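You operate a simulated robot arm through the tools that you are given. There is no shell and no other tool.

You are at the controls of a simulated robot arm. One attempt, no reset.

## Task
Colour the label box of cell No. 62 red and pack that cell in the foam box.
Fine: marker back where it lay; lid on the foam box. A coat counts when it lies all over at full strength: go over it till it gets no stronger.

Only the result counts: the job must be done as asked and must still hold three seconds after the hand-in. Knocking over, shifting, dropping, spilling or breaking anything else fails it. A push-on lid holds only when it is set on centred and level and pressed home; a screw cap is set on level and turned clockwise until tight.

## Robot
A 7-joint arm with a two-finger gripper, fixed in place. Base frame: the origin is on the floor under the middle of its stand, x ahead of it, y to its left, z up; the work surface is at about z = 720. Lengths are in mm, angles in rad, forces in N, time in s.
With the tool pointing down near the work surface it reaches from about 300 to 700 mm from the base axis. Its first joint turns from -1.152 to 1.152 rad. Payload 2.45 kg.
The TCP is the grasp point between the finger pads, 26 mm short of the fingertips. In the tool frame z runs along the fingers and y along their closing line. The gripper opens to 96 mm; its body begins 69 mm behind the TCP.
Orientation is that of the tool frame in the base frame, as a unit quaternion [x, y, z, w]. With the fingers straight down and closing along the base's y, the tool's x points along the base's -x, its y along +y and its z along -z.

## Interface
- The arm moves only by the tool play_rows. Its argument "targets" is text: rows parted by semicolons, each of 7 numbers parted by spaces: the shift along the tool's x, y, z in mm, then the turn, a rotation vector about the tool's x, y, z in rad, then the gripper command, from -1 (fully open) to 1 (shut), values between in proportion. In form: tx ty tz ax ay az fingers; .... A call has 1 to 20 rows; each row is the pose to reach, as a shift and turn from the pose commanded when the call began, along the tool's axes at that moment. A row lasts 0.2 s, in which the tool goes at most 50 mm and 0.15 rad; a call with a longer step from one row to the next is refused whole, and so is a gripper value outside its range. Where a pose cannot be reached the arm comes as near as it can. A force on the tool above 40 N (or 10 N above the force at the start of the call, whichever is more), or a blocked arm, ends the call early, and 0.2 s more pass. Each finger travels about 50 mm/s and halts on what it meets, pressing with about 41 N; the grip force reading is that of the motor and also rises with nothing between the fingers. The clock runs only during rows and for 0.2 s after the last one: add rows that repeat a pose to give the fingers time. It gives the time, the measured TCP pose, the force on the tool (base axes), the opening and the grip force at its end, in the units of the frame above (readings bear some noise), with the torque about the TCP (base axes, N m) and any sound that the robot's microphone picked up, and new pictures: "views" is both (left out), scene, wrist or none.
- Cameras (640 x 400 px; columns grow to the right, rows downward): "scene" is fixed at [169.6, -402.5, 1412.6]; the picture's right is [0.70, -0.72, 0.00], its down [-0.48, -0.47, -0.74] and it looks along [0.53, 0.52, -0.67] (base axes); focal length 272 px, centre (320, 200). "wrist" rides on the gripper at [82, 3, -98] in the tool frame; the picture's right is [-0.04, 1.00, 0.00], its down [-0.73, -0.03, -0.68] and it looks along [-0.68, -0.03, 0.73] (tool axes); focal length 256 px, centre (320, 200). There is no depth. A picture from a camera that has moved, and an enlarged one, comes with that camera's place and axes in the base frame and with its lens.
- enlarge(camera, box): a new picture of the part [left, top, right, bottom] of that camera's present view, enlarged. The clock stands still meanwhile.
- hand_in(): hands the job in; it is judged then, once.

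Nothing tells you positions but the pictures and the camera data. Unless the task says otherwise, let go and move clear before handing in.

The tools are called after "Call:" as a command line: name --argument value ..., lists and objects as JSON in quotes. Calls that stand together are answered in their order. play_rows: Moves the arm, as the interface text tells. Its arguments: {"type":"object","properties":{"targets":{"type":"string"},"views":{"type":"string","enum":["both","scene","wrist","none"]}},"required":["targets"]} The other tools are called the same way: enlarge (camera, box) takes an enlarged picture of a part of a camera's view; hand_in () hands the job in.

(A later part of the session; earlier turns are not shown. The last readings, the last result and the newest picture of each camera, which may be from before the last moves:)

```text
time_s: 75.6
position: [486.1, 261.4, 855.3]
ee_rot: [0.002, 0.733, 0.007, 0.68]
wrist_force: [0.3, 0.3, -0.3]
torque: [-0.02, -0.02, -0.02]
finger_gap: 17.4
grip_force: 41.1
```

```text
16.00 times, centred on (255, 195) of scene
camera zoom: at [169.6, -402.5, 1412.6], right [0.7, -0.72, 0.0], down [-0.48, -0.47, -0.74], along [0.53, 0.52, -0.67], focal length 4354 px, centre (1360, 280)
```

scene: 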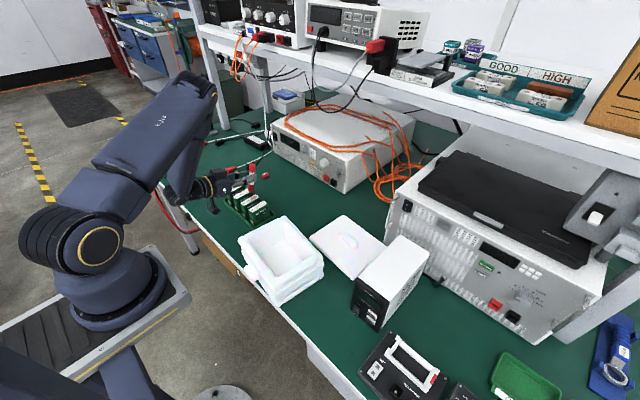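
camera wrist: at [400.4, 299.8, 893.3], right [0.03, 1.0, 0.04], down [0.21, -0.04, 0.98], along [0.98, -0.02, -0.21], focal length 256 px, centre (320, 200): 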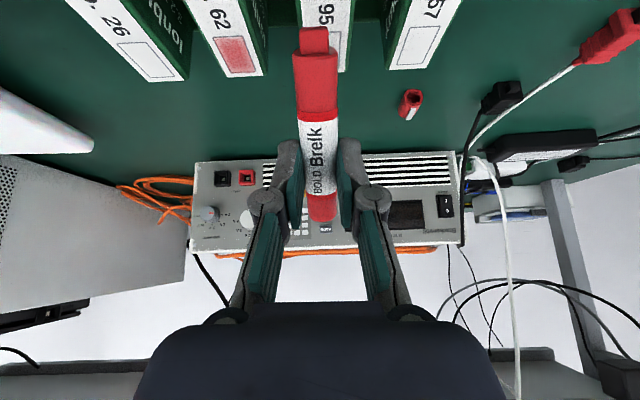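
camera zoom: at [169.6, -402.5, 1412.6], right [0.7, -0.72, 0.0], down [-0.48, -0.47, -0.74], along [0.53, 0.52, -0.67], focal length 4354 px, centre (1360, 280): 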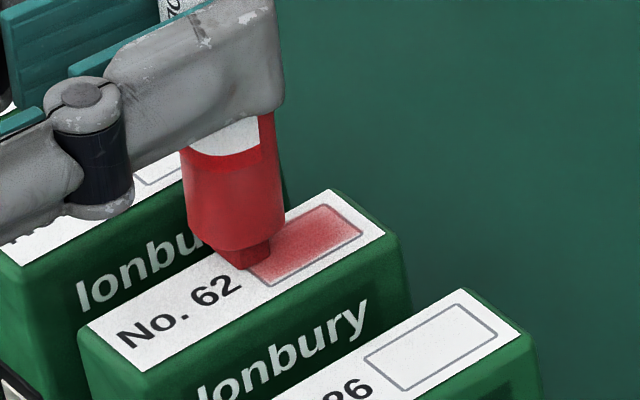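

No contact on that pass, so I'll find the right pressing height.

Call:
play_rows --targets "0.5 -3 0.04 0 0 0 1; 0.5 -3 0.04 0 0 0 1" --views "none"

Call:
play_rows --targets "0.5 0 0.04 0 0 0 1; 0.5 0 0.04 0 0 0 1" --views "none"

```text
time_s: 76.2
position: [488.0, 258.8, 854.2]
ee_rot: [0.003, 0.732, 0.005, 0.681]
wrist_force: [-0.6, -0.7, 1.0]
torque: [-0.01, 0.02, 0.0]
finger_gap: 17.6
grip_force: 41.1
```

```text
time_s: 76.8
position: [488.0, 258.6, 854.7]
ee_rot: [0.003, 0.732, 0.006, 0.681]
wrist_force: [0.2, -0.5, 0.9]
torque: [0.0, -0.05, -0.02]
finger_gap: 17.5
grip_force: 41.1
```

Call:
play_rows --targets "0.5 0 0.04 0 0 0 1; 0.5 0 0.04 0 0 0 1" --views "none"

```text
time_s: 77.4
position: [487.5, 257.8, 855.0]
ee_rot: [0.003, 0.732, 0.006, 0.681]
wrist_force: [0.6, -0.1, 4.6]
torque: [-0.04, -0.13, -0.01]
finger_gap: 17.5
grip_force: 40.9
```

Call:
play_rows --targets "-1.99 0 -0.15 0 0 0 1; -3.45 1.5 19.79 0 0 0 1; -1.46 1.5 19.94 0 0 0 1; -1.17 1.5 15.95 0 0 0 1; -0.88 1.5 11.96 0 0 0 1; -0.58 1.5 7.98 0 0 0 1; -0.29 1.5 3.99 0 0 0 1; 0 1.5 0 0 0 0 1; -1.99 1.5 -0.15 0 0 0 1; -3.45 2.5 19.79 0 0 0 1; -1.46 2.5 19.94 0 0 0 1; -1.17 2.5 15.95 0 0 0 1; -0.88 2.5 11.96 0 0 0 1" --views "none"

Call:
enlarge --camera "scene" --box '[249, 191, 261, 199]'

```text
time_s: 80.2
position: [501.0, 261.6, 854.3]
ee_rot: [0.004, 0.732, 0.005, 0.682]
wrist_force: [3.8, 1.5, 13.9]
torque: [0.07, -0.6, 0.04]
finger_gap: 17.6
grip_force: 41.5
```

```text
16.00 times, centred on (255, 195) of scene
camera zoom: at [169.4, -402.6, 1412.6], right [0.7, -0.72, 0.0], down [-0.48, -0.47, -0.74], along [0.53, 0.52, -0.67], focal length 4354 px, centre (1360, 280)
```

zoom: 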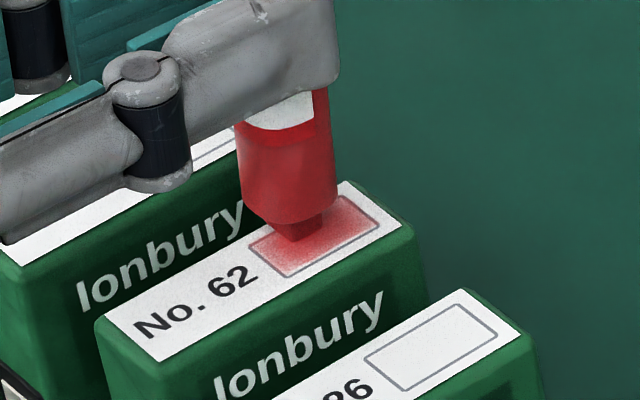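

The cell was dragged about 5 mm in +x because my return lift was too low. It still stands upright in the tray. I'll finish this stroke more gently and use a 6 mm lift for returns.

Call:
play_rows --targets "-0.2 0 -2.03 0 0 0 1; -0.1 0 -4.02 0 0 0 1; 0.1 0 -6.01 0 0 0 1; 0.3 0 -8 0 0 0 1" --views "none"

Call:
enlarge --camera "scene" --box '[249, 191, 261, 199]'

```text
time_s: 81.2
position: [492.7, 261.7, 854.0]
ee_rot: [0.004, 0.732, 0.005, 0.681]
wrist_force: [4.1, 0.6, 11.5]
torque: [-0.03, -0.52, -0.01]
finger_gap: 17.7
grip_force: 41.2
```

```text
16.00 times, centred on (255, 195) of scene
camera zoom: at [169.4, -402.6, 1412.6], right [0.7, -0.72, 0.0], down [-0.48, -0.47, -0.74], along [0.53, 0.52, -0.67], focal length 4354 px, centre (1360, 280)
```

zoom: 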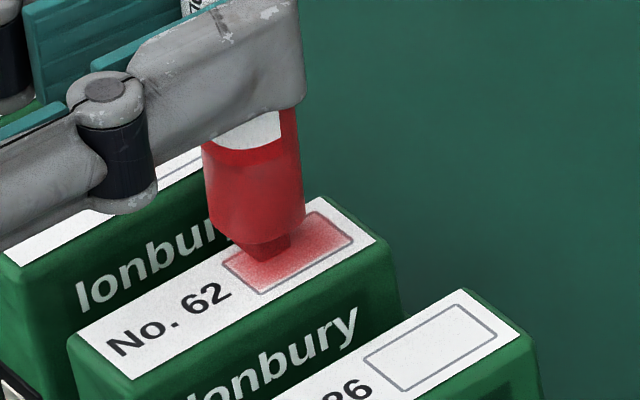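

Call:
play_rows --targets "-0.8 0 -0.06 0 0 0 1; -0.8 0 -0.06 0 0 0 1" --views "none"

Call:
play_rows --targets "-0.3 0 -0.02 0 0 0 1; -0.3 0 -0.02 0 0 0 1" --views "none"

```text
time_s: 81.8
position: [490.5, 261.2, 855.1]
ee_rot: [0.003, 0.734, 0.005, 0.679]
wrist_force: [1.6, -0.3, 8.0]
torque: [0.01, -0.2, 0.0]
finger_gap: 17.5
grip_force: 40.9
```

```text
time_s: 82.4
position: [491.1, 260.8, 853.9]
ee_rot: [0.003, 0.734, 0.006, 0.679]
wrist_force: [-2.2, -0.3, 4.5]
torque: [-0.05, 0.04, -0.03]
finger_gap: 17.5
grip_force: 41.2
```

Call:
play_rows --targets "-5.98 0 -0.44 0 0 0 1; -6.76 -1.5 10.23 0 0 0 1; -1.78 -1.5 10.6 0 0 0 1; -0.98 -1.5 10.65 0 0 0 1; -0.71 -1.5 6.96 0 0 0 1; -0.46 -1.5 3.47 0 0 0 1; -0.2 -1.5 -0.01 0 0 0 1; 0.06 -1.5 -3.5 0 0 0 1; 0.35 -1.5 -7.49 0 0 0 1" --views "none"

Call:
enlarge --camera "scene" --box '[249, 191, 261, 199]'

```text
time_s: 84.4
position: [483.9, 258.0, 854.5]
ee_rot: [0.003, 0.733, 0.006, 0.681]
wrist_force: [0.9, 0.4, 0.0]
torque: [0.03, -0.03, 0.03]
finger_gap: 17.3
grip_force: 41.1
```

```text
16.00 times, centred on (255, 195) of scene
camera zoom: at [169.6, -402.5, 1412.6], right [0.7, -0.72, 0.0], down [-0.48, -0.47, -0.74], along [0.53, 0.52, -0.67], focal length 4354 px, centre (1360, 280)
```

zoom: 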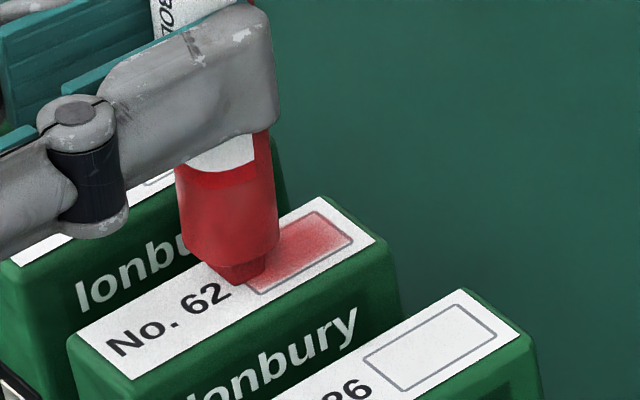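

Call:
play_rows --targets "0.5 0 0.04 0 0 0 1; 0.5 0 0.04 0 0 0 1" --views "none"

Call:
play_rows --targets "0.4 0 0.03 0 0 0 1; 0.4 0 0.03 0 0 0 1" --views "none"

```text
time_s: 85.0
position: [481.8, 257.2, 854.8]
ee_rot: [0.003, 0.733, 0.006, 0.68]
wrist_force: [-0.2, -0.7, 0.5]
torque: [-0.05, 0.03, 0.0]
finger_gap: 17.4
grip_force: 41.5
```

```text
time_s: 85.6
position: [484.3, 258.9, 855.1]
ee_rot: [0.004, 0.732, 0.005, 0.681]
wrist_force: [0.2, 0.0, 2.4]
torque: [-0.01, -0.03, -0.01]
finger_gap: 17.7
grip_force: 40.6
```

Call:
play_rows --targets "-6.98 0 -0.51 0 0 0 1; -8.31 0 17.64 0 0 0 1; -3.32 0 18 0 0 0 1; -2.43 0 18.07 0 0 0 1; -1.85 0 13.9 0 0 0 1; -1.31 0 9.93 0 0 0 1; -0.76 0 5.96 0 0 0 1; -0.22 0 1.99 0 0 0 1; 0.19 0 -0.99 0 0 0 1; -6.91 0 -1.51 0 0 0 1; -8.31 -6.3 17.64 0 0 0 1; -3.32 -6.3 18 0 0 0 1; -2.43 -6.3 18.07 0 0 0 1; -1.85 -6.3 13.9 0 0 0 1; -1.31 -6.3 9.93 0 0 0 1; -0.76 -6.3 5.96 0 0 0 1; -0.22 -6.3 1.99 0 0 0 1; 0.19 -6.3 -0.99 0 0 0 1" --views "none"

Call:
enlarge --camera "scene" --box '[249, 191, 261, 199]'

```text
time_s: 89.4
position: [483.6, 254.4, 854.1]
ee_rot: [0.004, 0.732, 0.005, 0.681]
wrist_force: [0.7, -0.2, 1.1]
torque: [-0.02, -0.08, 0.01]
finger_gap: 17.4
grip_force: 41.0
```

```text
16.00 times, centred on (255, 195) of scene
camera zoom: at [169.5, -402.5, 1412.6], right [0.7, -0.72, 0.0], down [-0.48, -0.47, -0.74], along [0.53, 0.52, -0.67], focal length 4354 px, centre (1360, 280)
```

zoom: 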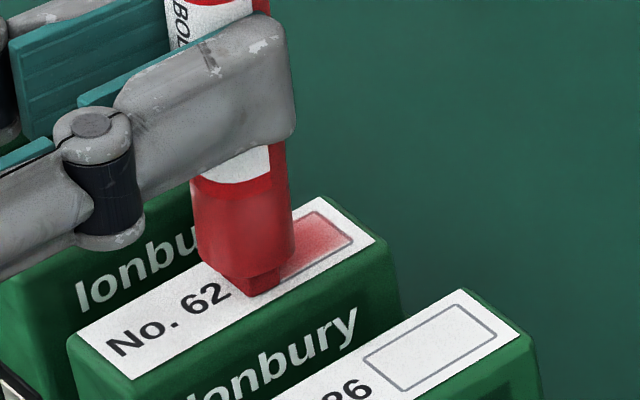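

Call:
play_rows --targets "-12.96 0 -0.95 0 0 0 1; -25.9 0 -1.9 0 0 0 1; -23.4 7 4.3 0 0.148 0 1; -20.8 14 10.5 0 0.296 0 1; -17.3 21 16.8 0 0.444 0 1; -14.7 28 23 0 0.592 0 1; -11.2 35 29.2 0 0.74 0 1; -8.5 42 34.5 0 0.887 0 1; -8.5 42 34.5 0 0.887 0 1" --views "wrist"

Call:
enlarge --camera "wrist" --box '[205, 20, 269, 84]'

```text
time_s: 91.4
position: [517.7, 295.2, 861.1]
ee_rot: [0.0, 0.954, 0.007, 0.3]
wrist_force: [-0.7, 0.1, 0.7]
torque: [-0.01, 0.0, 0.0]
finger_gap: 17.5
grip_force: 41.5
camera wrist: at [394.2, 297.6, 894.4], right [0.03, 1.0, 0.04], down [0.21, -0.04, 0.98], along [0.98, -0.02, -0.21], focal length 256 px, centre (320, 200)
```

wrist: 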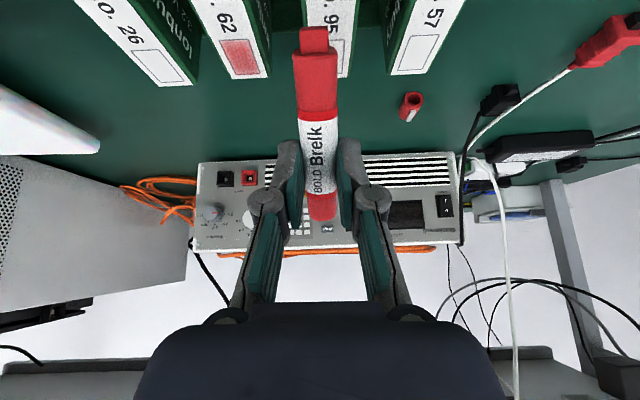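

```text
6.25 times, centred on (237, 52) of wrist
camera zoom: at [394.2, 297.6, 894.4], right [0.03, 1.0, 0.04], down [0.21, -0.04, 0.98], along [0.98, -0.02, -0.21], focal length 1600 px, centre (839, 1125)
```

zoom: 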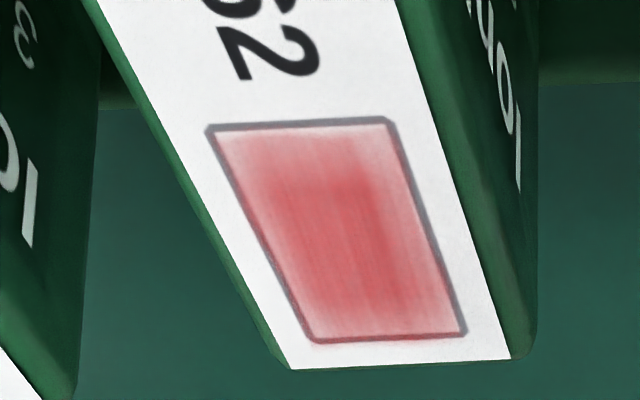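

The coat is more even now, and the centre seems to have stopped getting stronger. The edges and near corners still need passes, so I'm going back for edge lanes.

Call:
play_rows --targets "1.5 -6.5 -5.1 0 -0.148 0 1; 3 -13 -10.2 0 -0.296 0 1; 4.4 -19.5 -15.3 0 -0.444 0 1; 5.9 -26 -20.4 0 -0.592 0 1; 7.3 -32.5 -25.5 0 -0.74 0 1; 8.8 -39.1 -30.6 0 -0.887 0 1; 8.8 -39.1 -30.6 0 -0.887 0 1" --views "none"

Call:
enlarge --camera "scene" --box '[249, 191, 261, 199]'

```text
time_s: 93.0
position: [493.4, 256.2, 880.3]
ee_rot: [0.003, 0.732, 0.006, 0.681]
wrist_force: [0.9, -0.1, -0.5]
torque: [-0.04, 0.01, -0.01]
finger_gap: 17.5
grip_force: 41.7
```

```text
16.00 times, centred on (255, 195) of scene
camera zoom: at [169.6, -402.5, 1412.6], right [0.7, -0.72, 0.0], down [-0.48, -0.47, -0.74], along [0.53, 0.52, -0.67], focal length 4354 px, centre (1360, 280)
```

zoom: 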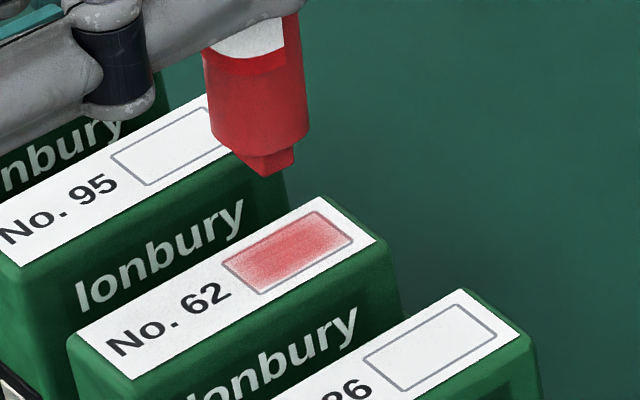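

Call:
play_rows --targets "17.22 5 11.28 0 0 0 1; 22.2 5 11.65 0 0 0 1; 24.07 5 11.79 0 0 0 1; 24.74 5 6.83 0 0 0 1; 25.42 5 1.86 0 0 0 1; 26.09 5 -3.11 0 0 0 1; 26.65 5 -7.07 0 0 0 1; 27.06 5 -10.04 0 0 0 1; 18.83 5 -10.65 0 0 0 1; 17.22 -5 11.28 0 0 0 1; 22.2 -5 11.65 0 0 0 1; 24.07 -5 11.79 0 0 0 1; 24.74 -5 6.83 0 0 0 1; 25.42 -5 1.86 0 0 0 1; 26.09 -5 -3.11 0 0 0 1; 26.65 -5 -7.07 0 0 0 1; 27.06 -5 -10.04 0 0 0 1" --views "none"

Call:
enlarge --camera "scene" --box '[249, 191, 261, 199]'

```text
time_s: 96.6
position: [482.3, 250.7, 855.4]
ee_rot: [0.004, 0.731, 0.005, 0.682]
wrist_force: [2.5, 0.2, 5.6]
torque: [-0.04, -0.28, 0.05]
finger_gap: 17.4
grip_force: 41.2
```

```text
16.00 times, centred on (255, 195) of scene
camera zoom: at [169.5, -402.6, 1412.6], right [0.7, -0.72, 0.0], down [-0.48, -0.47, -0.74], along [0.53, 0.52, -0.67], focal length 4354 px, centre (1360, 280)
```

zoom: 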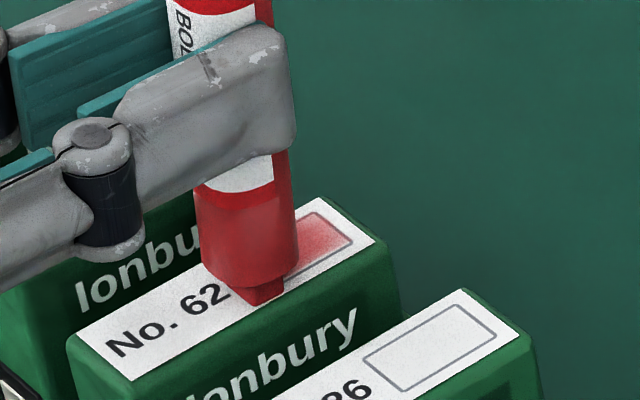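

5.6 N in contact, and the cell stays put, so this height profile works. I'm repeating it on further lanes.

Call:
play_rows --targets "-8.24 0 -0.6 0 0 0 1; -9.85 9 21.33 0 0 0 1; -4.86 9 21.69 0 0 0 1; -3 9 21.83 0 0 0 1; -2.31 9 16.87 0 0 0 1; -1.64 9 11.9 0 0 0 1; -0.97 9 6.95 0 0 0 1; -0.41 9 2.98 0 0 0 1; 0 9 0 0 0 0 1; -8.24 9 -0.6 0 0 0 1; -9.85 2 21.33 0 0 0 1; -4.86 2 21.69 0 0 0 1; -3 2 21.83 0 0 0 1; -2.31 2 16.87 0 0 0 1; -1.64 2 11.9 0 0 0 1; -0.97 2 6.95 0 0 0 1; -0.41 2 2.98 0 0 0 1; 0 2 0 0 0 0 1" --views "none"

Call:
enlarge --camera "scene" --box '[249, 191, 261, 199]'

```text
time_s: 100.4
position: [481.5, 252.2, 853.8]
ee_rot: [0.003, 0.732, 0.006, 0.681]
wrist_force: [2.1, 0.0, 4.5]
torque: [0.0, -0.24, -0.03]
finger_gap: 17.6
grip_force: 41.0
```

```text
16.00 times, centred on (255, 195) of scene
camera zoom: at [169.5, -402.6, 1412.6], right [0.7, -0.72, 0.0], down [-0.48, -0.47, -0.74], along [0.53, 0.52, -0.67], focal length 4354 px, centre (1360, 280)
```

zoom: 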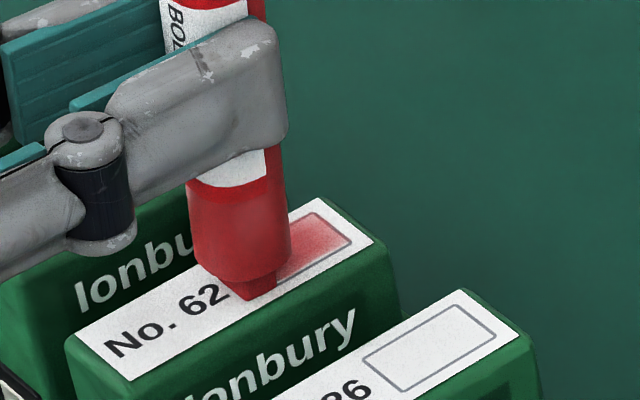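

Call:
play_rows --targets "-8.24 0 -0.6 0 0 0 1; -9.85 8.5 21.33 0 0 0 1; -4.86 8.5 21.69 0 0 0 1; -3 8.5 21.83 0 0 0 1; -2.31 8.5 16.87 0 0 0 1; -1.64 8.5 11.9 0 0 0 1; -0.97 8.5 6.95 0 0 0 1; -0.41 8.5 2.98 0 0 0 1; 0 8.5 0 0 0 0 1; -8.24 8.5 -0.6 0 0 0 1; -9.85 3 21.33 0 0 0 1; -4.86 3 21.69 0 0 0 1; -3 3 21.83 0 0 0 1; -2.31 3 16.87 0 0 0 1; -1.64 3 11.9 0 0 0 1; -0.97 3 6.95 0 0 0 1; -0.41 3 2.98 0 0 0 1; 0 3 0 0 0 0 1" --views "none"

```text
time_s: 104.2
position: [481.8, 255.5, 855.8]
ee_rot: [0.004, 0.732, 0.005, 0.682]
wrist_force: [3.8, -0.2, 8.2]
torque: [-0.02, -0.38, 0.01]
finger_gap: 17.4
grip_force: 40.7
```

Inspecting again from the oblique pose.

Call:
play_rows --targets "-12.96 0 -0.95 0 0 0 1; -25.9 0 -1.9 0 0 0 1; -23.4 7 4.3 0 0.148 0 1; -20.8 14 10.5 0 0.296 0 1; -17.3 20 16.8 0 0.444 0 1; -14.7 26 23 0 0.592 0 1; -11.2 33 29.2 0 0.74 0 1; -8.5 39 34.5 0 0.887 0 1; -8.5 39 34.5 0 0.887 0 1" --views "none"

Call:
enlarge --camera "wrist" --box '[205, 20, 269, 84]'

Call:
enlarge --camera "wrist" --box '[218, 30, 262, 80]'

Call:
enlarge --camera "scene" --box '[249, 191, 261, 199]'

```text
time_s: 106.2
position: [515.0, 294.2, 860.9]
ee_rot: [0.001, 0.954, 0.006, 0.3]
wrist_force: [-0.2, 0.3, -1.4]
torque: [-0.01, 0.02, 0.01]
finger_gap: 17.7
grip_force: 41.1
```

```text
6.25 times, centred on (237, 52) of wrist
camera zoom: at [392.3, 297.4, 893.6], right [0.03, 1.0, 0.04], down [0.21, -0.04, 0.98], along [0.98, -0.02, -0.21], focal length 1600 px, centre (839, 1125)
```

zoom: 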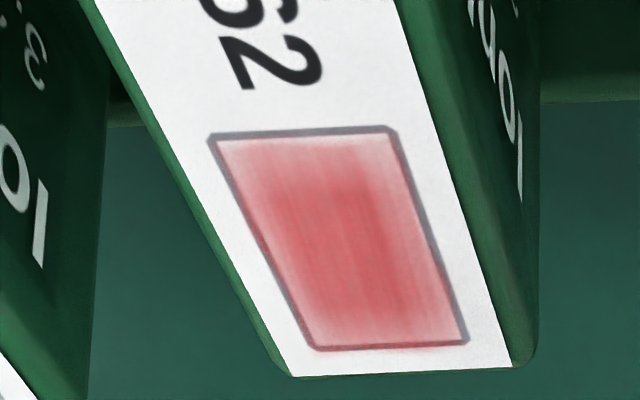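

```text
8.00 times, centred on (240, 55) of wrist
camera zoom: at [392.3, 297.4, 893.6], right [0.03, 1.0, 0.04], down [0.21, -0.04, 0.98], along [0.98, -0.02, -0.21], focal length 2048 px, centre (960, 1360)
```

zoom: 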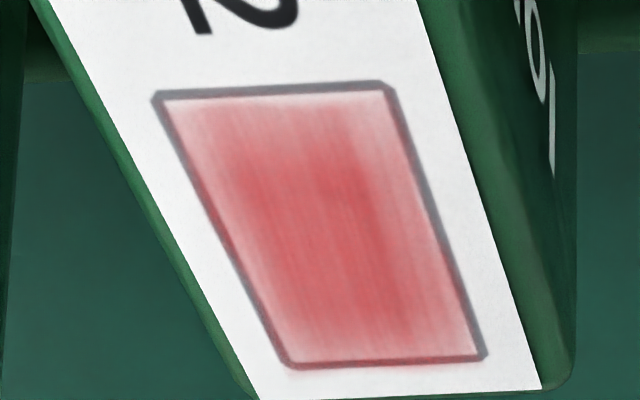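

```text
16.00 times, centred on (255, 195) of scene
camera zoom: at [169.6, -402.5, 1412.6], right [0.7, -0.72, 0.0], down [-0.48, -0.47, -0.74], along [0.53, 0.52, -0.67], focal length 4354 px, centre (1360, 280)
```

zoom: 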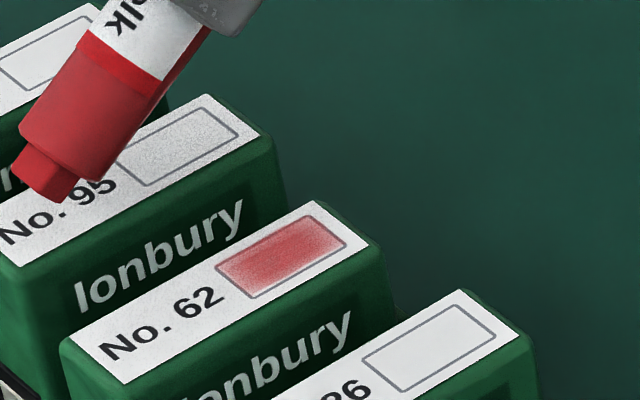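

The near strip is still light because the contact line is the nib's far edge. The next passes will run about 6 mm further toward -x and start closer in.

Call:
play_rows --targets "1.7 -6.5 -5.3 0 -0.148 0 1; 3.4 -13 -10.6 0 -0.296 0 1; 5.2 -19.5 -15.9 0 -0.444 0 1; 6.9 -26 -21.1 0 -0.592 0 1; 8.6 -32.5 -26.4 0 -0.74 0 1; 10.3 -39 -31.7 0 -0.887 0 1; 10.3 -39 -31.7 0 -0.887 0 1" --views "none"

```text
time_s: 107.8
position: [488.9, 254.3, 878.7]
ee_rot: [0.003, 0.732, 0.005, 0.682]
wrist_force: [-0.5, -0.5, -0.6]
torque: [0.0, 0.0, 0.01]
finger_gap: 17.4
grip_force: 41.0
```

Call:
play_rows --targets "17.21 -4.5 11.38 0 0 0 1; 21.99 -4.5 11.73 0 0 0 1; 23.99 -4.5 11.88 0 0 0 1; 24.67 -4.5 6.82 0 0 0 1; 25.35 -4.5 1.86 0 0 0 1; 26.04 -4.5 -3.11 0 0 0 1; 26.71 -4.5 -8.07 0 0 0 1; 27.31 -4.5 -12.44 0 0 0 1; 19 -4.5 -13.05 0 0 0 1; 17.21 4.5 11.38 0 0 0 1; 21.99 4.5 11.73 0 0 0 1; 23.99 4.5 11.88 0 0 0 1; 24.67 4.5 6.82 0 0 0 1; 25.35 4.5 1.86 0 0 0 1; 26.04 4.5 -3.11 0 0 0 1; 26.71 4.5 -8.07 0 0 0 1; 27.31 4.5 -12.44 0 0 0 1" --views "none"

Call:
enlarge --camera "scene" --box '[249, 191, 261, 199]'

```text
time_s: 111.4
position: [475.7, 260.6, 853.6]
ee_rot: [0.004, 0.733, 0.005, 0.681]
wrist_force: [3.8, -0.3, 6.4]
torque: [-0.02, -0.33, 0.01]
finger_gap: 17.2
grip_force: 40.8
```

```text
16.00 times, centred on (255, 195) of scene
camera zoom: at [169.5, -402.6, 1412.6], right [0.7, -0.72, 0.0], down [-0.48, -0.47, -0.74], along [0.53, 0.52, -0.67], focal length 4354 px, centre (1360, 280)
```

zoom: 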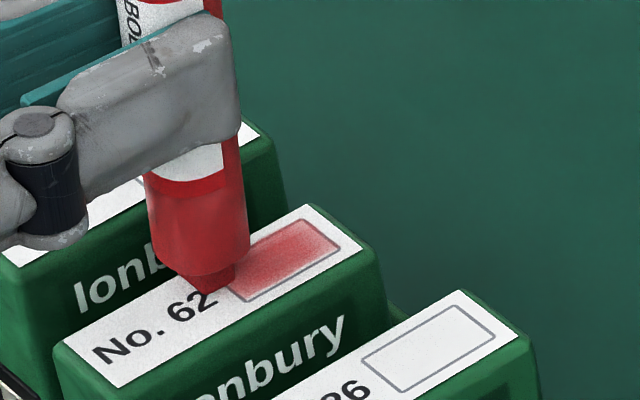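

Call:
play_rows --targets "-7.98 0 -0.58 0 0 0 1; -9.7 -10 22.85 0 0 0 1; -5.21 -10 23.17 0 0 0 1; -3.2 -10 23.32 0 0 0 1; -2.52 -10 18.36 0 0 0 1; -1.84 -10 13.4 0 0 0 1; -1.16 -10 8.43 0 0 0 1; -0.48 -10 3.47 0 0 0 1; 0.21 -10 -1.49 0 0 0 1; -7.87 -10 -2.08 0 0 0 1; -9.7 -4.5 22.85 0 0 0 1; -5.21 -4.5 23.17 0 0 0 1; -3.2 -4.5 23.32 0 0 0 1; -2.52 -4.5 18.36 0 0 0 1; -1.84 -4.5 13.4 0 0 0 1; -1.16 -4.5 8.43 0 0 0 1; -0.48 -4.5 3.47 0 0 0 1; 0.21 -4.5 -1.49 0 0 0 1" --views "none"

Call:
enlarge --camera "scene" --box '[249, 191, 261, 199]'

```text
time_s: 115.2
position: [473.3, 254.7, 854.5]
ee_rot: [0.004, 0.732, 0.006, 0.682]
wrist_force: [5.4, 0.7, 13.2]
torque: [-0.01, -0.64, 0.04]
finger_gap: 17.4
grip_force: 40.6
```

```text
16.00 times, centred on (255, 195) of scene
camera zoom: at [169.5, -402.6, 1412.6], right [0.7, -0.72, 0.0], down [-0.48, -0.47, -0.74], along [0.53, 0.52, -0.67], focal length 4354 px, centre (1360, 280)
```

zoom: 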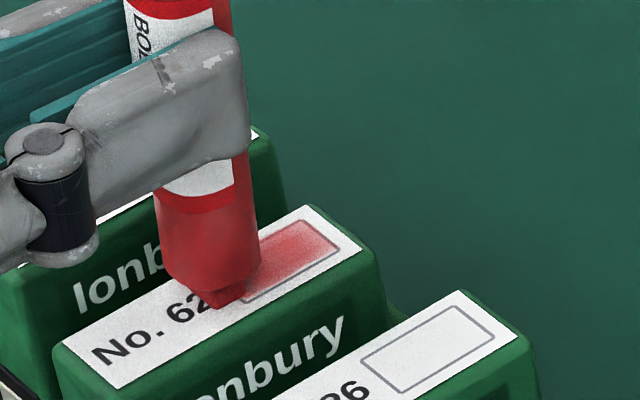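

Call:
play_rows --targets "-12.96 0 -0.95 0 0 0 1; -25.9 0 -1.9 0 0 0 1; -23.4 7 5.3 0 0.148 0 1; -20.9 14 12.5 0 0.296 0 1; -17.5 20 19.7 0 0.444 0 1; -15 26 27 0 0.592 0 1; -12 33 33.2 0 0.74 0 1; -9.4 39 39.9 0 0.887 0 1; -9.4 39 39.9 0 0.887 0 1" --views "wrist"

Call:
enlarge --camera "wrist" --box '[218, 30, 262, 80]'

Call:
enlarge --camera "scene" --box '[220, 170, 284, 210]'

```text
time_s: 117.2
position: [514.4, 295.3, 860.4]
ee_rot: [0.0, 0.954, 0.007, 0.299]
wrist_force: [0.9, -0.6, 0.2]
torque: [0.0, 0.01, -0.01]
finger_gap: 17.6
grip_force: 40.8
camera wrist: at [390.9, 297.8, 893.6], right [0.03, 1.0, 0.04], down [0.21, -0.04, 0.98], along [0.98, -0.02, -0.21], focal length 256 px, centre (320, 200)
```

wrist: 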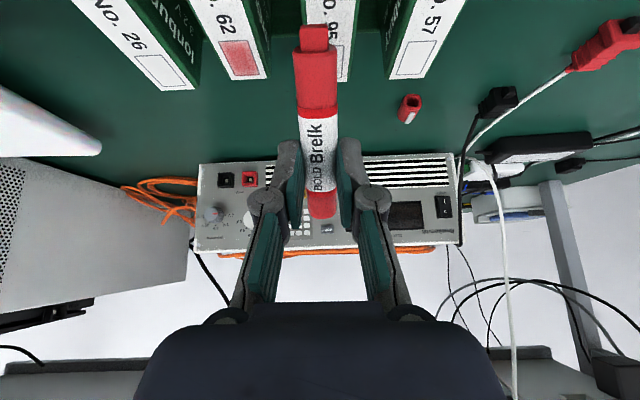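

```text
8.00 times, centred on (240, 55) of wrist
camera zoom: at [390.9, 297.8, 893.6], right [0.03, 1.0, 0.04], down [0.21, -0.04, 0.98], along [0.98, -0.02, -0.21], focal length 2048 px, centre (960, 1360)
```

zoom: 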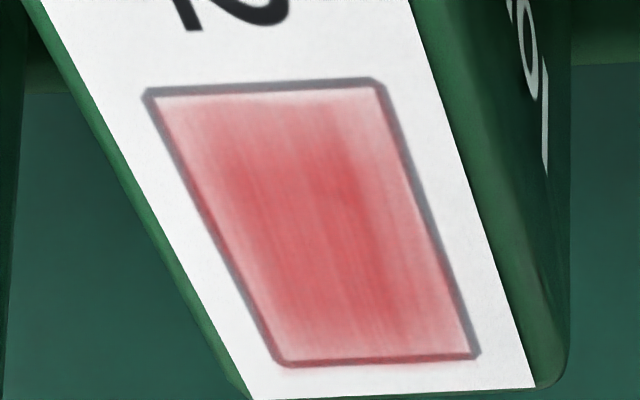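

```text
10.00 times, centred on (252, 190) of scene
camera zoom: at [169.6, -402.5, 1412.6], right [0.7, -0.72, 0.0], down [-0.48, -0.47, -0.74], along [0.53, 0.52, -0.67], focal length 2722 px, centre (1000, 300)
```

zoom: 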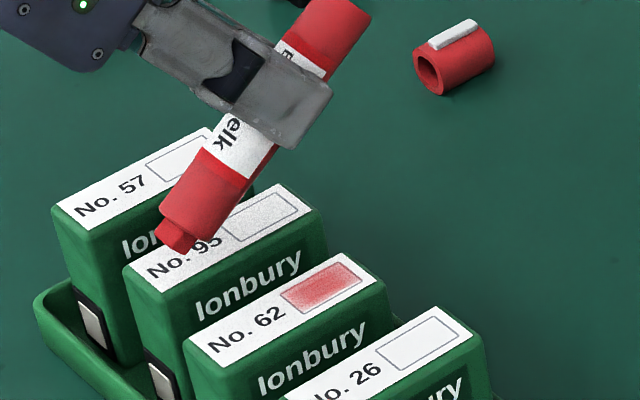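

Much more uniform now, though the edges still lag. From the scene, the marker's effective lean is about 82°, so only the nib's far edge rubs. I'll pitch about 8° further so the whole face bears.

Call:
play_rows --targets "2.5 -5.6 -4.9 0 -0.1467 0 1; 5 -11.1 -9.8 0 -0.2934 0 1; 7.5 -16.7 -14.7 0 -0.4401 0 1; 10 -22.3 -19.5 0 -0.5868 0 1; 12.5 -27.9 -24.4 0 -0.7335 0 1; 15 -33.4 -29.3 0 -0.8802 0 1; 17.5 -39 -34.2 0 -1.027 0 1; 17.5 -39 -34.2 0 -1.027 0 1" --views "scene"

Call:
enlarge --camera "scene" --box '[249, 188, 261, 196]'

Call:
enlarge --camera "scene" --box '[180, 160, 276, 220]'

```text
time_s: 119.0
position: [487.8, 261.6, 879.0]
ee_rot: [0.002, 0.684, 0.005, 0.73]
wrist_force: [-0.4, 0.3, -0.2]
torque: [0.02, -0.03, -0.05]
finger_gap: 17.5
grip_force: 41.0
out of reach, approached as far as the arm can: row 7, 8
```

scene: 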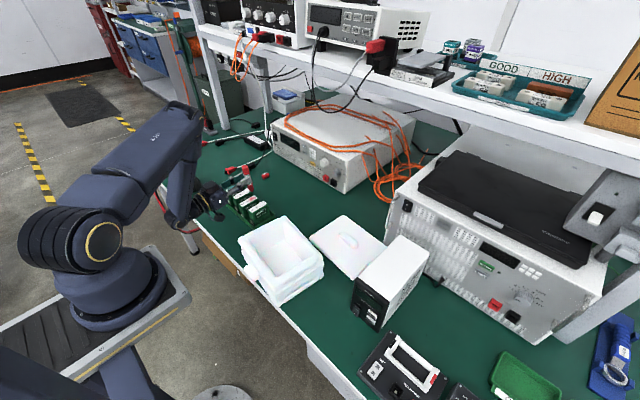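

```text
16.00 times, centred on (255, 192) of scene
camera zoom: at [169.6, -402.5, 1412.6], right [0.7, -0.72, 0.0], down [-0.48, -0.47, -0.74], along [0.53, 0.52, -0.67], focal length 4354 px, centre (1360, 328)
```

zoom: 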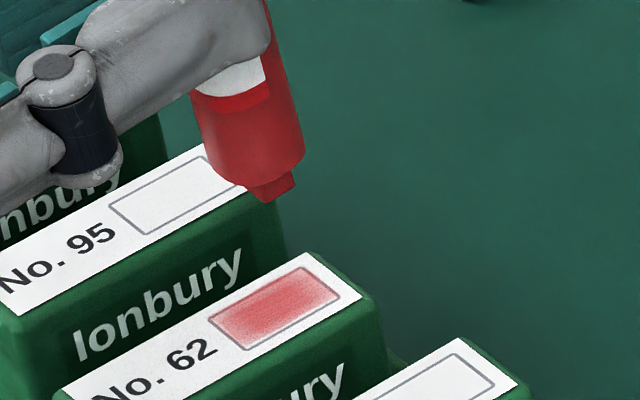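

```text
6.67 times, centred on (228, 190) of scene
camera zoom: at [169.6, -402.5, 1412.6], right [0.7, -0.72, 0.0], down [-0.48, -0.47, -0.74], along [0.53, 0.52, -0.67], focal length 1814 px, centre (933, 267)
```

zoom: 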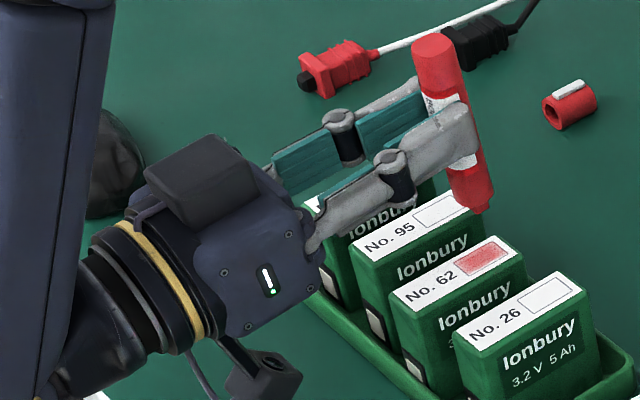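

That pitch is at the arm's inner reach limit, so I'll go back to about 86°, which worked, and continue there.

Call:
play_rows --targets "-0.7 0 4.5 0 0.07 0 1; -1.4 0 9.1 0 0.14 0 1; -1.4 0 9.1 0 0.14 0 1" --views "none"

Call:
enlarge --camera "scene" --box '[249, 188, 261, 196]'

```text
time_s: 119.8
position: [496.2, 261.0, 880.4]
ee_rot: [0.003, 0.733, 0.006, 0.68]
wrist_force: [-0.1, -0.3, 0.2]
torque: [-0.01, 0.01, -0.02]
finger_gap: 17.5
grip_force: 41.1
```

```text
16.00 times, centred on (255, 192) of scene
camera zoom: at [169.6, -402.5, 1412.6], right [0.7, -0.72, 0.0], down [-0.48, -0.47, -0.74], along [0.53, 0.52, -0.67], focal length 4354 px, centre (1360, 328)
```

zoom: 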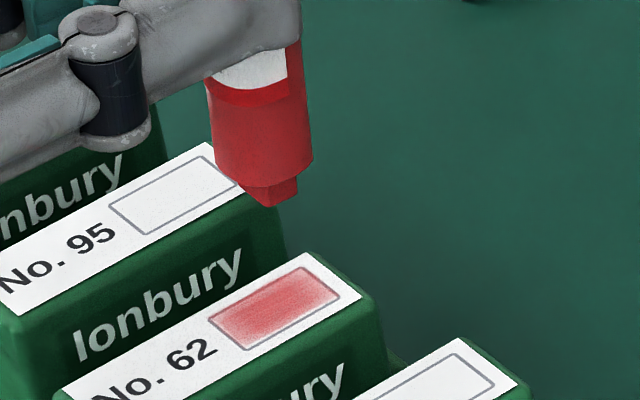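

Call:
play_rows --targets "17.95 -5.4 1.3 0 0 0 1; 23.9 -5.4 1.75 0 0 0 1; 25.3 -5.4 1.85 0 0 0 1; 25.3 -5.4 1.85 0 0 0 1" --views "none"

Call:
enlarge --camera "scene" --box '[249, 191, 261, 199]'

```text
time_s: 120.8
position: [496.5, 255.7, 854.6]
ee_rot: [0.004, 0.732, 0.006, 0.682]
wrist_force: [-0.6, -0.1, 9.0]
torque: [-0.01, -0.19, 0.01]
finger_gap: 17.3
grip_force: 40.9
```

```text
16.00 times, centred on (255, 195) of scene
camera zoom: at [169.4, -402.6, 1412.6], right [0.7, -0.72, 0.0], down [-0.48, -0.47, -0.74], along [0.53, 0.52, -0.67], focal length 4354 px, centre (1360, 280)
```

zoom: 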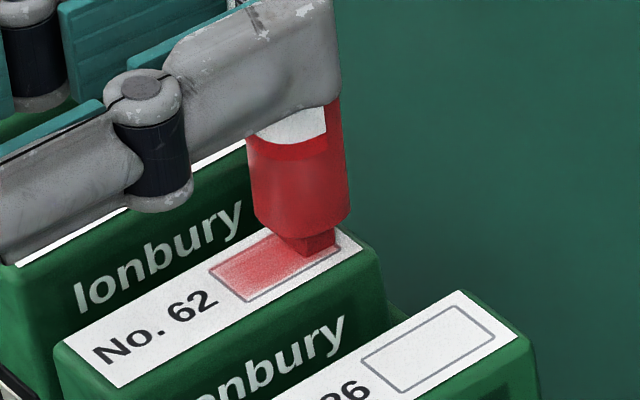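

The nib sits exactly at the far end of the box and is centred. I'm running three lanes, centre, -y and +y, over the full length.

Call:
play_rows --targets "0.35 0 -4.99 0 0 0 1; 0.98 0 -9.95 0 0 0 1; 1.63 0 -14.92 0 0 0 1; 2.26 0 -19.88 0 0 0 1; 2.72 0 -23.46 0 0 0 1; -5.26 0 -24.04 0 0 0 1; -6.98 -4.5 -0.51 0 0 0 1; -2.29 -4.5 -0.17 0 0 0 1; -0.3 -4.5 -0.02 0 0 0 1; 0.35 -4.5 -4.99 0 0 0 1; 0.98 -4.5 -9.95 0 0 0 1; 1.63 -4.5 -14.92 0 0 0 1; 2.26 -4.5 -19.88 0 0 0 1; 2.72 -4.5 -23.46 0 0 0 1; -5.26 -4.5 -24.04 0 0 0 1; -6.98 4.5 -0.51 0 0 0 1; -0.3 4.5 -0.02 0 0 0 1; 0.72 4.5 -7.97 0 0 0 1; 1.75 4.5 -15.91 0 0 0 1; 2.72 4.5 -23.46 0 0 0 1" --views "none"

Call:
enlarge --camera "scene" --box '[249, 191, 261, 199]'

```text
time_s: 125.0
position: [471.3, 260.7, 854.6]
ee_rot: [0.004, 0.731, 0.006, 0.682]
wrist_force: [6.0, 0.3, 14.4]
torque: [-0.04, -0.68, 0.0]
finger_gap: 17.8
grip_force: 40.9
```

```text
16.00 times, centred on (255, 195) of scene
camera zoom: at [169.5, -402.6, 1412.6], right [0.7, -0.72, 0.0], down [-0.48, -0.47, -0.74], along [0.53, 0.52, -0.67], focal length 4354 px, centre (1360, 280)
```

zoom: 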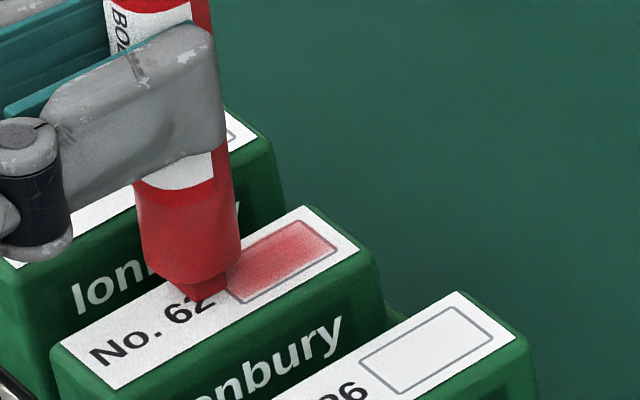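

Call:
play_rows --targets "-7.98 0 -0.58 0 0 0 1; -9.7 -10 22.95 0 0 0 1; -3.02 -10 23.44 0 0 0 1; -2.24 -10 15.87 0 0 0 1; -1.41 -10 7.92 0 0 0 1; -0.6 -10 -0.04 0 0 0 1; -7.98 -10 -0.58 0 0 0 1; -9.7 -7 22.95 0 0 0 1; -3.02 -7 23.44 0 0 0 1; -2.24 -7 15.87 0 0 0 1; -1.41 -7 7.92 0 0 0 1; -0.6 -7 -0.04 0 0 0 1; -7.98 -7 -0.58 0 0 0 1; -9.7 0.8 22.95 0 0 0 1; -3.02 0.8 23.44 0 0 0 1; -2.24 0.8 15.87 0 0 0 1; -1.41 0.8 7.92 0 0 0 1; -0.6 0.8 -0.04 0 0 0 1" --views "none"

Call:
enlarge --camera "scene" --box '[249, 191, 261, 199]'

```text
time_s: 128.8
position: [471.4, 261.1, 855.2]
ee_rot: [0.003, 0.732, 0.006, 0.681]
wrist_force: [2.9, 0.6, 5.3]
torque: [-0.01, -0.32, 0.03]
finger_gap: 17.4
grip_force: 41.4
```

```text
16.00 times, centred on (255, 195) of scene
camera zoom: at [169.5, -402.6, 1412.6], right [0.7, -0.72, 0.0], down [-0.48, -0.47, -0.74], along [0.53, 0.52, -0.67], focal length 4354 px, centre (1360, 280)
```

zoom: 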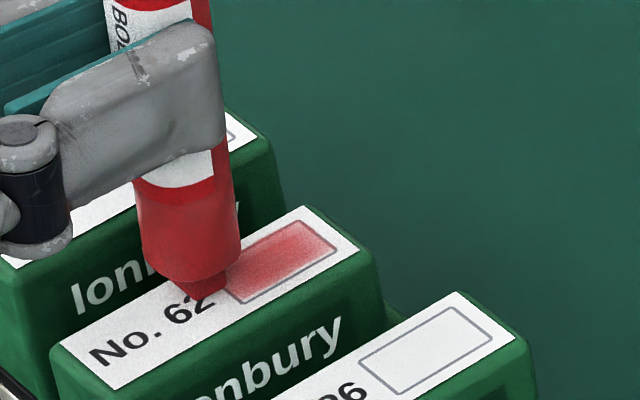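

5.3 N and a steady cell, so I'm repeating with other lanes.

Call:
play_rows --targets "-7.38 0 -0.54 0 0 0 1; -9.1 -11 22.99 0 0 0 1; -2.42 -11 23.48 0 0 0 1; -1.64 -11 15.92 0 0 0 1; -0.81 -11 7.96 0 0 0 1; 0 -11 0 0 0 0 1; -7.38 -11 -0.54 0 0 0 1; -9.1 -8.3 22.99 0 0 0 1; -2.42 -8.3 23.48 0 0 0 1; -1.64 -8.3 15.92 0 0 0 1; -0.81 -8.3 7.96 0 0 0 1; 0 -8.3 0 0 0 0 1; -7.38 -8.3 -0.54 0 0 0 1; -9.1 -2 22.99 0 0 0 1; -2.42 -2 23.48 0 0 0 1; -1.64 -2 15.92 0 0 0 1; -0.81 -2 7.96 0 0 0 1; 0 -2 0 0 0 0 1" --views "none"

```text
time_s: 132.6
position: [471.2, 259.3, 855.7]
ee_rot: [0.003, 0.733, 0.005, 0.681]
wrist_force: [1.2, 0.0, 1.0]
torque: [-0.01, -0.08, 0.01]
finger_gap: 17.1
grip_force: 41.4
```

Call:
play_rows --targets "-12.96 0 -0.95 0 0 0 1; -25 0 -1.9 0 0 0 1; -22.5 6 5.3 0 0.148 0 1; -20 12 12.5 0 0.296 0 1; -16.5 18 19.7 0 0.444 0 1; -14 24 27 0 0.592 0 1; -11 30 34 0 0.74 0 1; -8 36 41.5 0 0.887 0 1; -8 36 41.5 0 0.887 0 1" --views "none"

Call:
enlarge --camera "wrist" --box '[218, 30, 262, 80]'

Call:
enlarge --camera "scene" --box '[249, 191, 261, 199]'

```text
time_s: 134.6
position: [513.4, 295.8, 860.5]
ee_rot: [0.0, 0.954, 0.007, 0.3]
wrist_force: [-0.5, -0.6, 1.1]
torque: [0.01, -0.05, 0.01]
finger_gap: 17.5
grip_force: 41.4
```

```text
8.00 times, centred on (240, 55) of wrist
camera zoom: at [391.1, 297.7, 893.7], right [0.03, 1.0, 0.04], down [0.21, -0.04, 0.98], along [0.98, -0.02, -0.21], focal length 2048 px, centre (960, 1360)
```

zoom: 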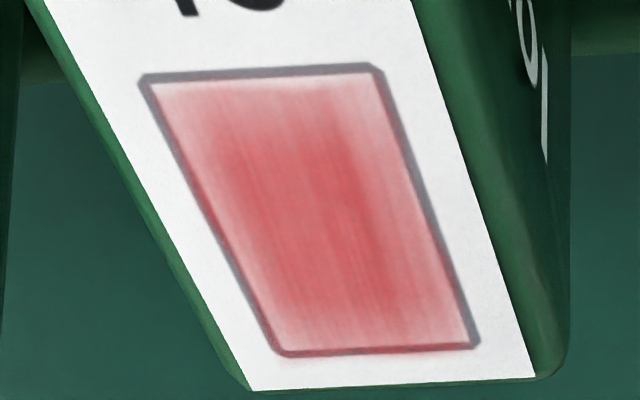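

```text
16.00 times, centred on (255, 195) of scene
camera zoom: at [169.6, -402.5, 1412.6], right [0.7, -0.72, 0.0], down [-0.48, -0.47, -0.74], along [0.53, 0.52, -0.67], focal length 4354 px, centre (1360, 280)
```

zoom: 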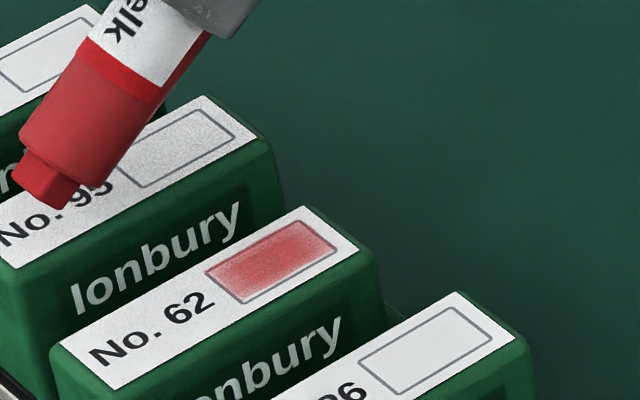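

Nearly even now. The -y strip, the near edge and the far +y corner are still lighter, so I'm going back for more passes on the extreme lanes.

Call:
play_rows --targets "1.5 -6.5 -5.1 0 -0.148 0 1; 3 -13.1 -10.3 0 -0.296 0 1; 4.5 -19.6 -15.5 0 -0.444 0 1; 6 -26.2 -20.6 0 -0.592 0 1; 7.4 -32.8 -25.8 0 -0.74 0 1; 8.9 -39.3 -30.9 0 -0.887 0 1; 8.9 -39.3 -30.9 0 -0.887 0 1" --views "none"

```text
time_s: 136.2
position: [488.8, 255.8, 879.8]
ee_rot: [0.003, 0.732, 0.006, 0.682]
wrist_force: [-0.1, 0.5, -0.5]
torque: [-0.01, 0.0, 0.01]
finger_gap: 17.5
grip_force: 40.4
```

Call:
play_rows --targets "16.4 -6 8.72 0 0 0 1; 24.08 -6 9.28 0 0 0 1; 24.96 -6 0.82 0 0 0 1; 25.88 -6 -8.13 0 0 0 1; 26.77 -6 -16.58 0 0 0 1; 18.3 -6 -17.2 0 0 0 1; 16.4 5 8.72 0 0 0 1; 24.08 5 9.28 0 0 0 1; 24.96 5 0.82 0 0 0 1; 25.88 5 -8.13 0 0 0 1; 26.77 5 -16.58 0 0 0 1; 18.3 5 -17.2 0 0 0 1; 16.4 6.3 8.72 0 0 0 1; 24.08 6.3 9.28 0 0 0 1; 24.96 6.3 0.82 0 0 0 1; 25.88 6.3 -8.13 0 0 0 1; 26.77 6.3 -16.58 0 0 0 1" --views "none"

Call:
enlarge --camera "scene" --box '[249, 191, 261, 199]'

```text
time_s: 139.8
position: [469.1, 262.0, 856.0]
ee_rot: [0.004, 0.732, 0.006, 0.681]
wrist_force: [4.1, 1.2, 9.5]
torque: [0.0, -0.5, 0.03]
finger_gap: 17.6
grip_force: 41.1
```

```text
16.00 times, centred on (255, 195) of scene
camera zoom: at [169.5, -402.6, 1412.6], right [0.7, -0.72, 0.0], down [-0.48, -0.47, -0.74], along [0.53, 0.52, -0.67], focal length 4354 px, centre (1360, 280)
```

zoom: 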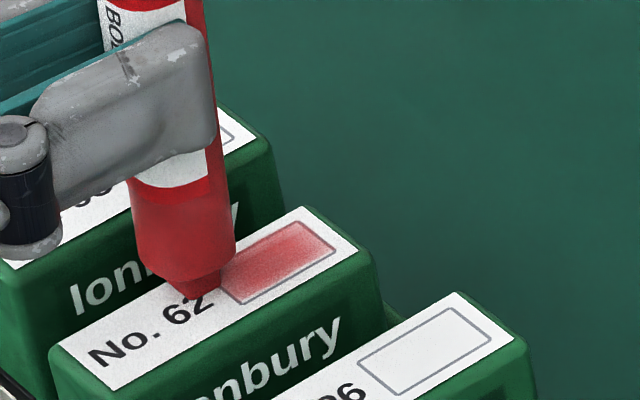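

Call:
play_rows --targets "-7.98 0 -0.58 0 0 0 1; -9.88 -10.8 25.34 0 0 0 1; -2.7 -10.8 25.86 0 0 0 1; -1.82 -10.8 17.41 0 0 0 1; -0.88 -10.8 8.45 0 0 0 1; 0 -10.8 0 0 0 0 1; -7.98 -10.8 -0.58 0 0 0 1; -9.88 -12.8 25.34 0 0 0 1; -2.7 -12.8 25.86 0 0 0 1; -1.82 -12.8 17.41 0 0 0 1; -0.88 -12.8 8.45 0 0 0 1; 0 -12.8 0 0 0 0 1; -7.98 -12.8 -0.58 0 0 0 1; -9.88 -13.5 25.34 0 0 0 1; -2.7 -13.5 25.86 0 0 0 1; -1.82 -13.5 17.41 0 0 0 1; -0.88 -13.5 8.45 0 0 0 1; 0 -13.5 0 0 0 0 1" --views "none"

Call:
enlarge --camera "scene" --box '[249, 191, 261, 199]'

```text
time_s: 143.6
position: [471.3, 248.1, 853.7]
ee_rot: [0.004, 0.731, 0.006, 0.682]
wrist_force: [7.0, -0.2, 15.9]
torque: [0.02, -0.84, 0.03]
finger_gap: 17.3
grip_force: 40.7
```

```text
16.00 times, centred on (255, 195) of scene
camera zoom: at [169.5, -402.6, 1412.6], right [0.7, -0.72, 0.0], down [-0.48, -0.47, -0.74], along [0.53, 0.52, -0.67], focal length 4354 px, centre (1360, 280)
```

zoom: 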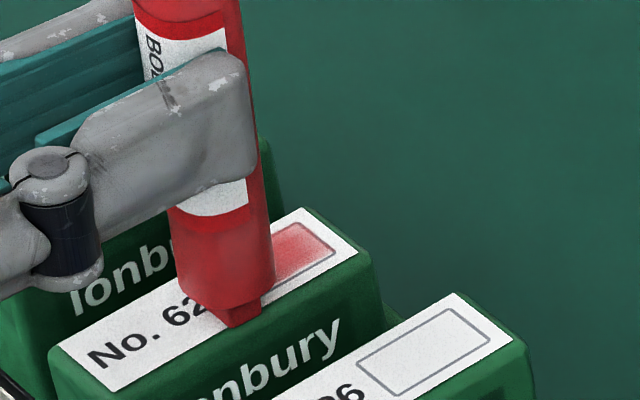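

Call:
play_rows --targets "-12.96 0 -0.95 0 0 0 1; -25 0 -1.9 0 0 0 1; -22.5 8 5.3 0 0.148 0 1; -20 16 12.5 0 0.296 0 1; -16.5 24 19.7 0 0.444 0 1; -14 32 27 0 0.592 0 1; -11 40 35 0 0.74 0 1; -8.5 46.5 43 0 0.887 0 1; -8.5 46.5 43 0 0.887 0 1" --views "none"

Call:
enlarge --camera "wrist" --box '[218, 30, 262, 80]'

Call:
enlarge --camera "scene" --box '[220, 175, 284, 215]'

```text
time_s: 145.6
position: [512.7, 294.6, 858.0]
ee_rot: [0.0, 0.954, 0.007, 0.3]
wrist_force: [0.2, 0.7, 0.3]
torque: [-0.02, 0.02, 0.01]
finger_gap: 17.2
grip_force: 41.5
```

```text
8.00 times, centred on (240, 55) of wrist
camera zoom: at [389.6, 297.1, 892.3], right [0.03, 1.0, 0.04], down [0.21, -0.04, 0.98], along [0.98, -0.02, -0.21], focal length 2048 px, centre (960, 1360)
```

zoom: 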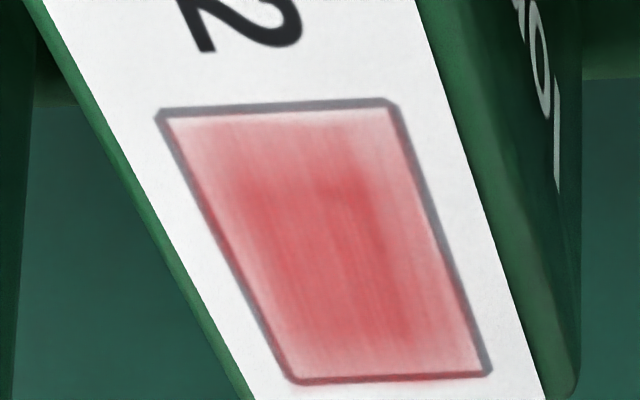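

```text
10.00 times, centred on (252, 195) of scene
camera zoom: at [169.6, -402.5, 1412.6], right [0.7, -0.72, 0.0], down [-0.48, -0.47, -0.74], along [0.53, 0.52, -0.67], focal length 2722 px, centre (1000, 250)
```

zoom: 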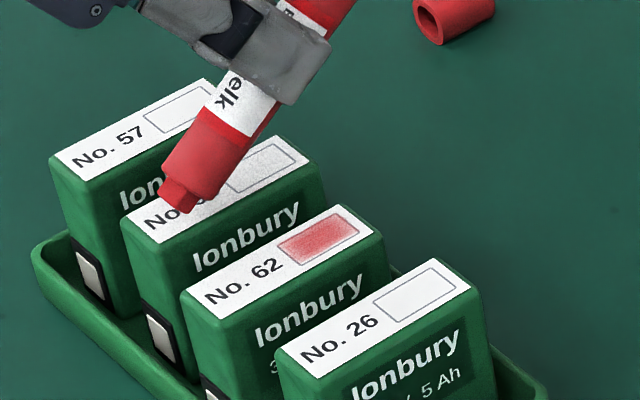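

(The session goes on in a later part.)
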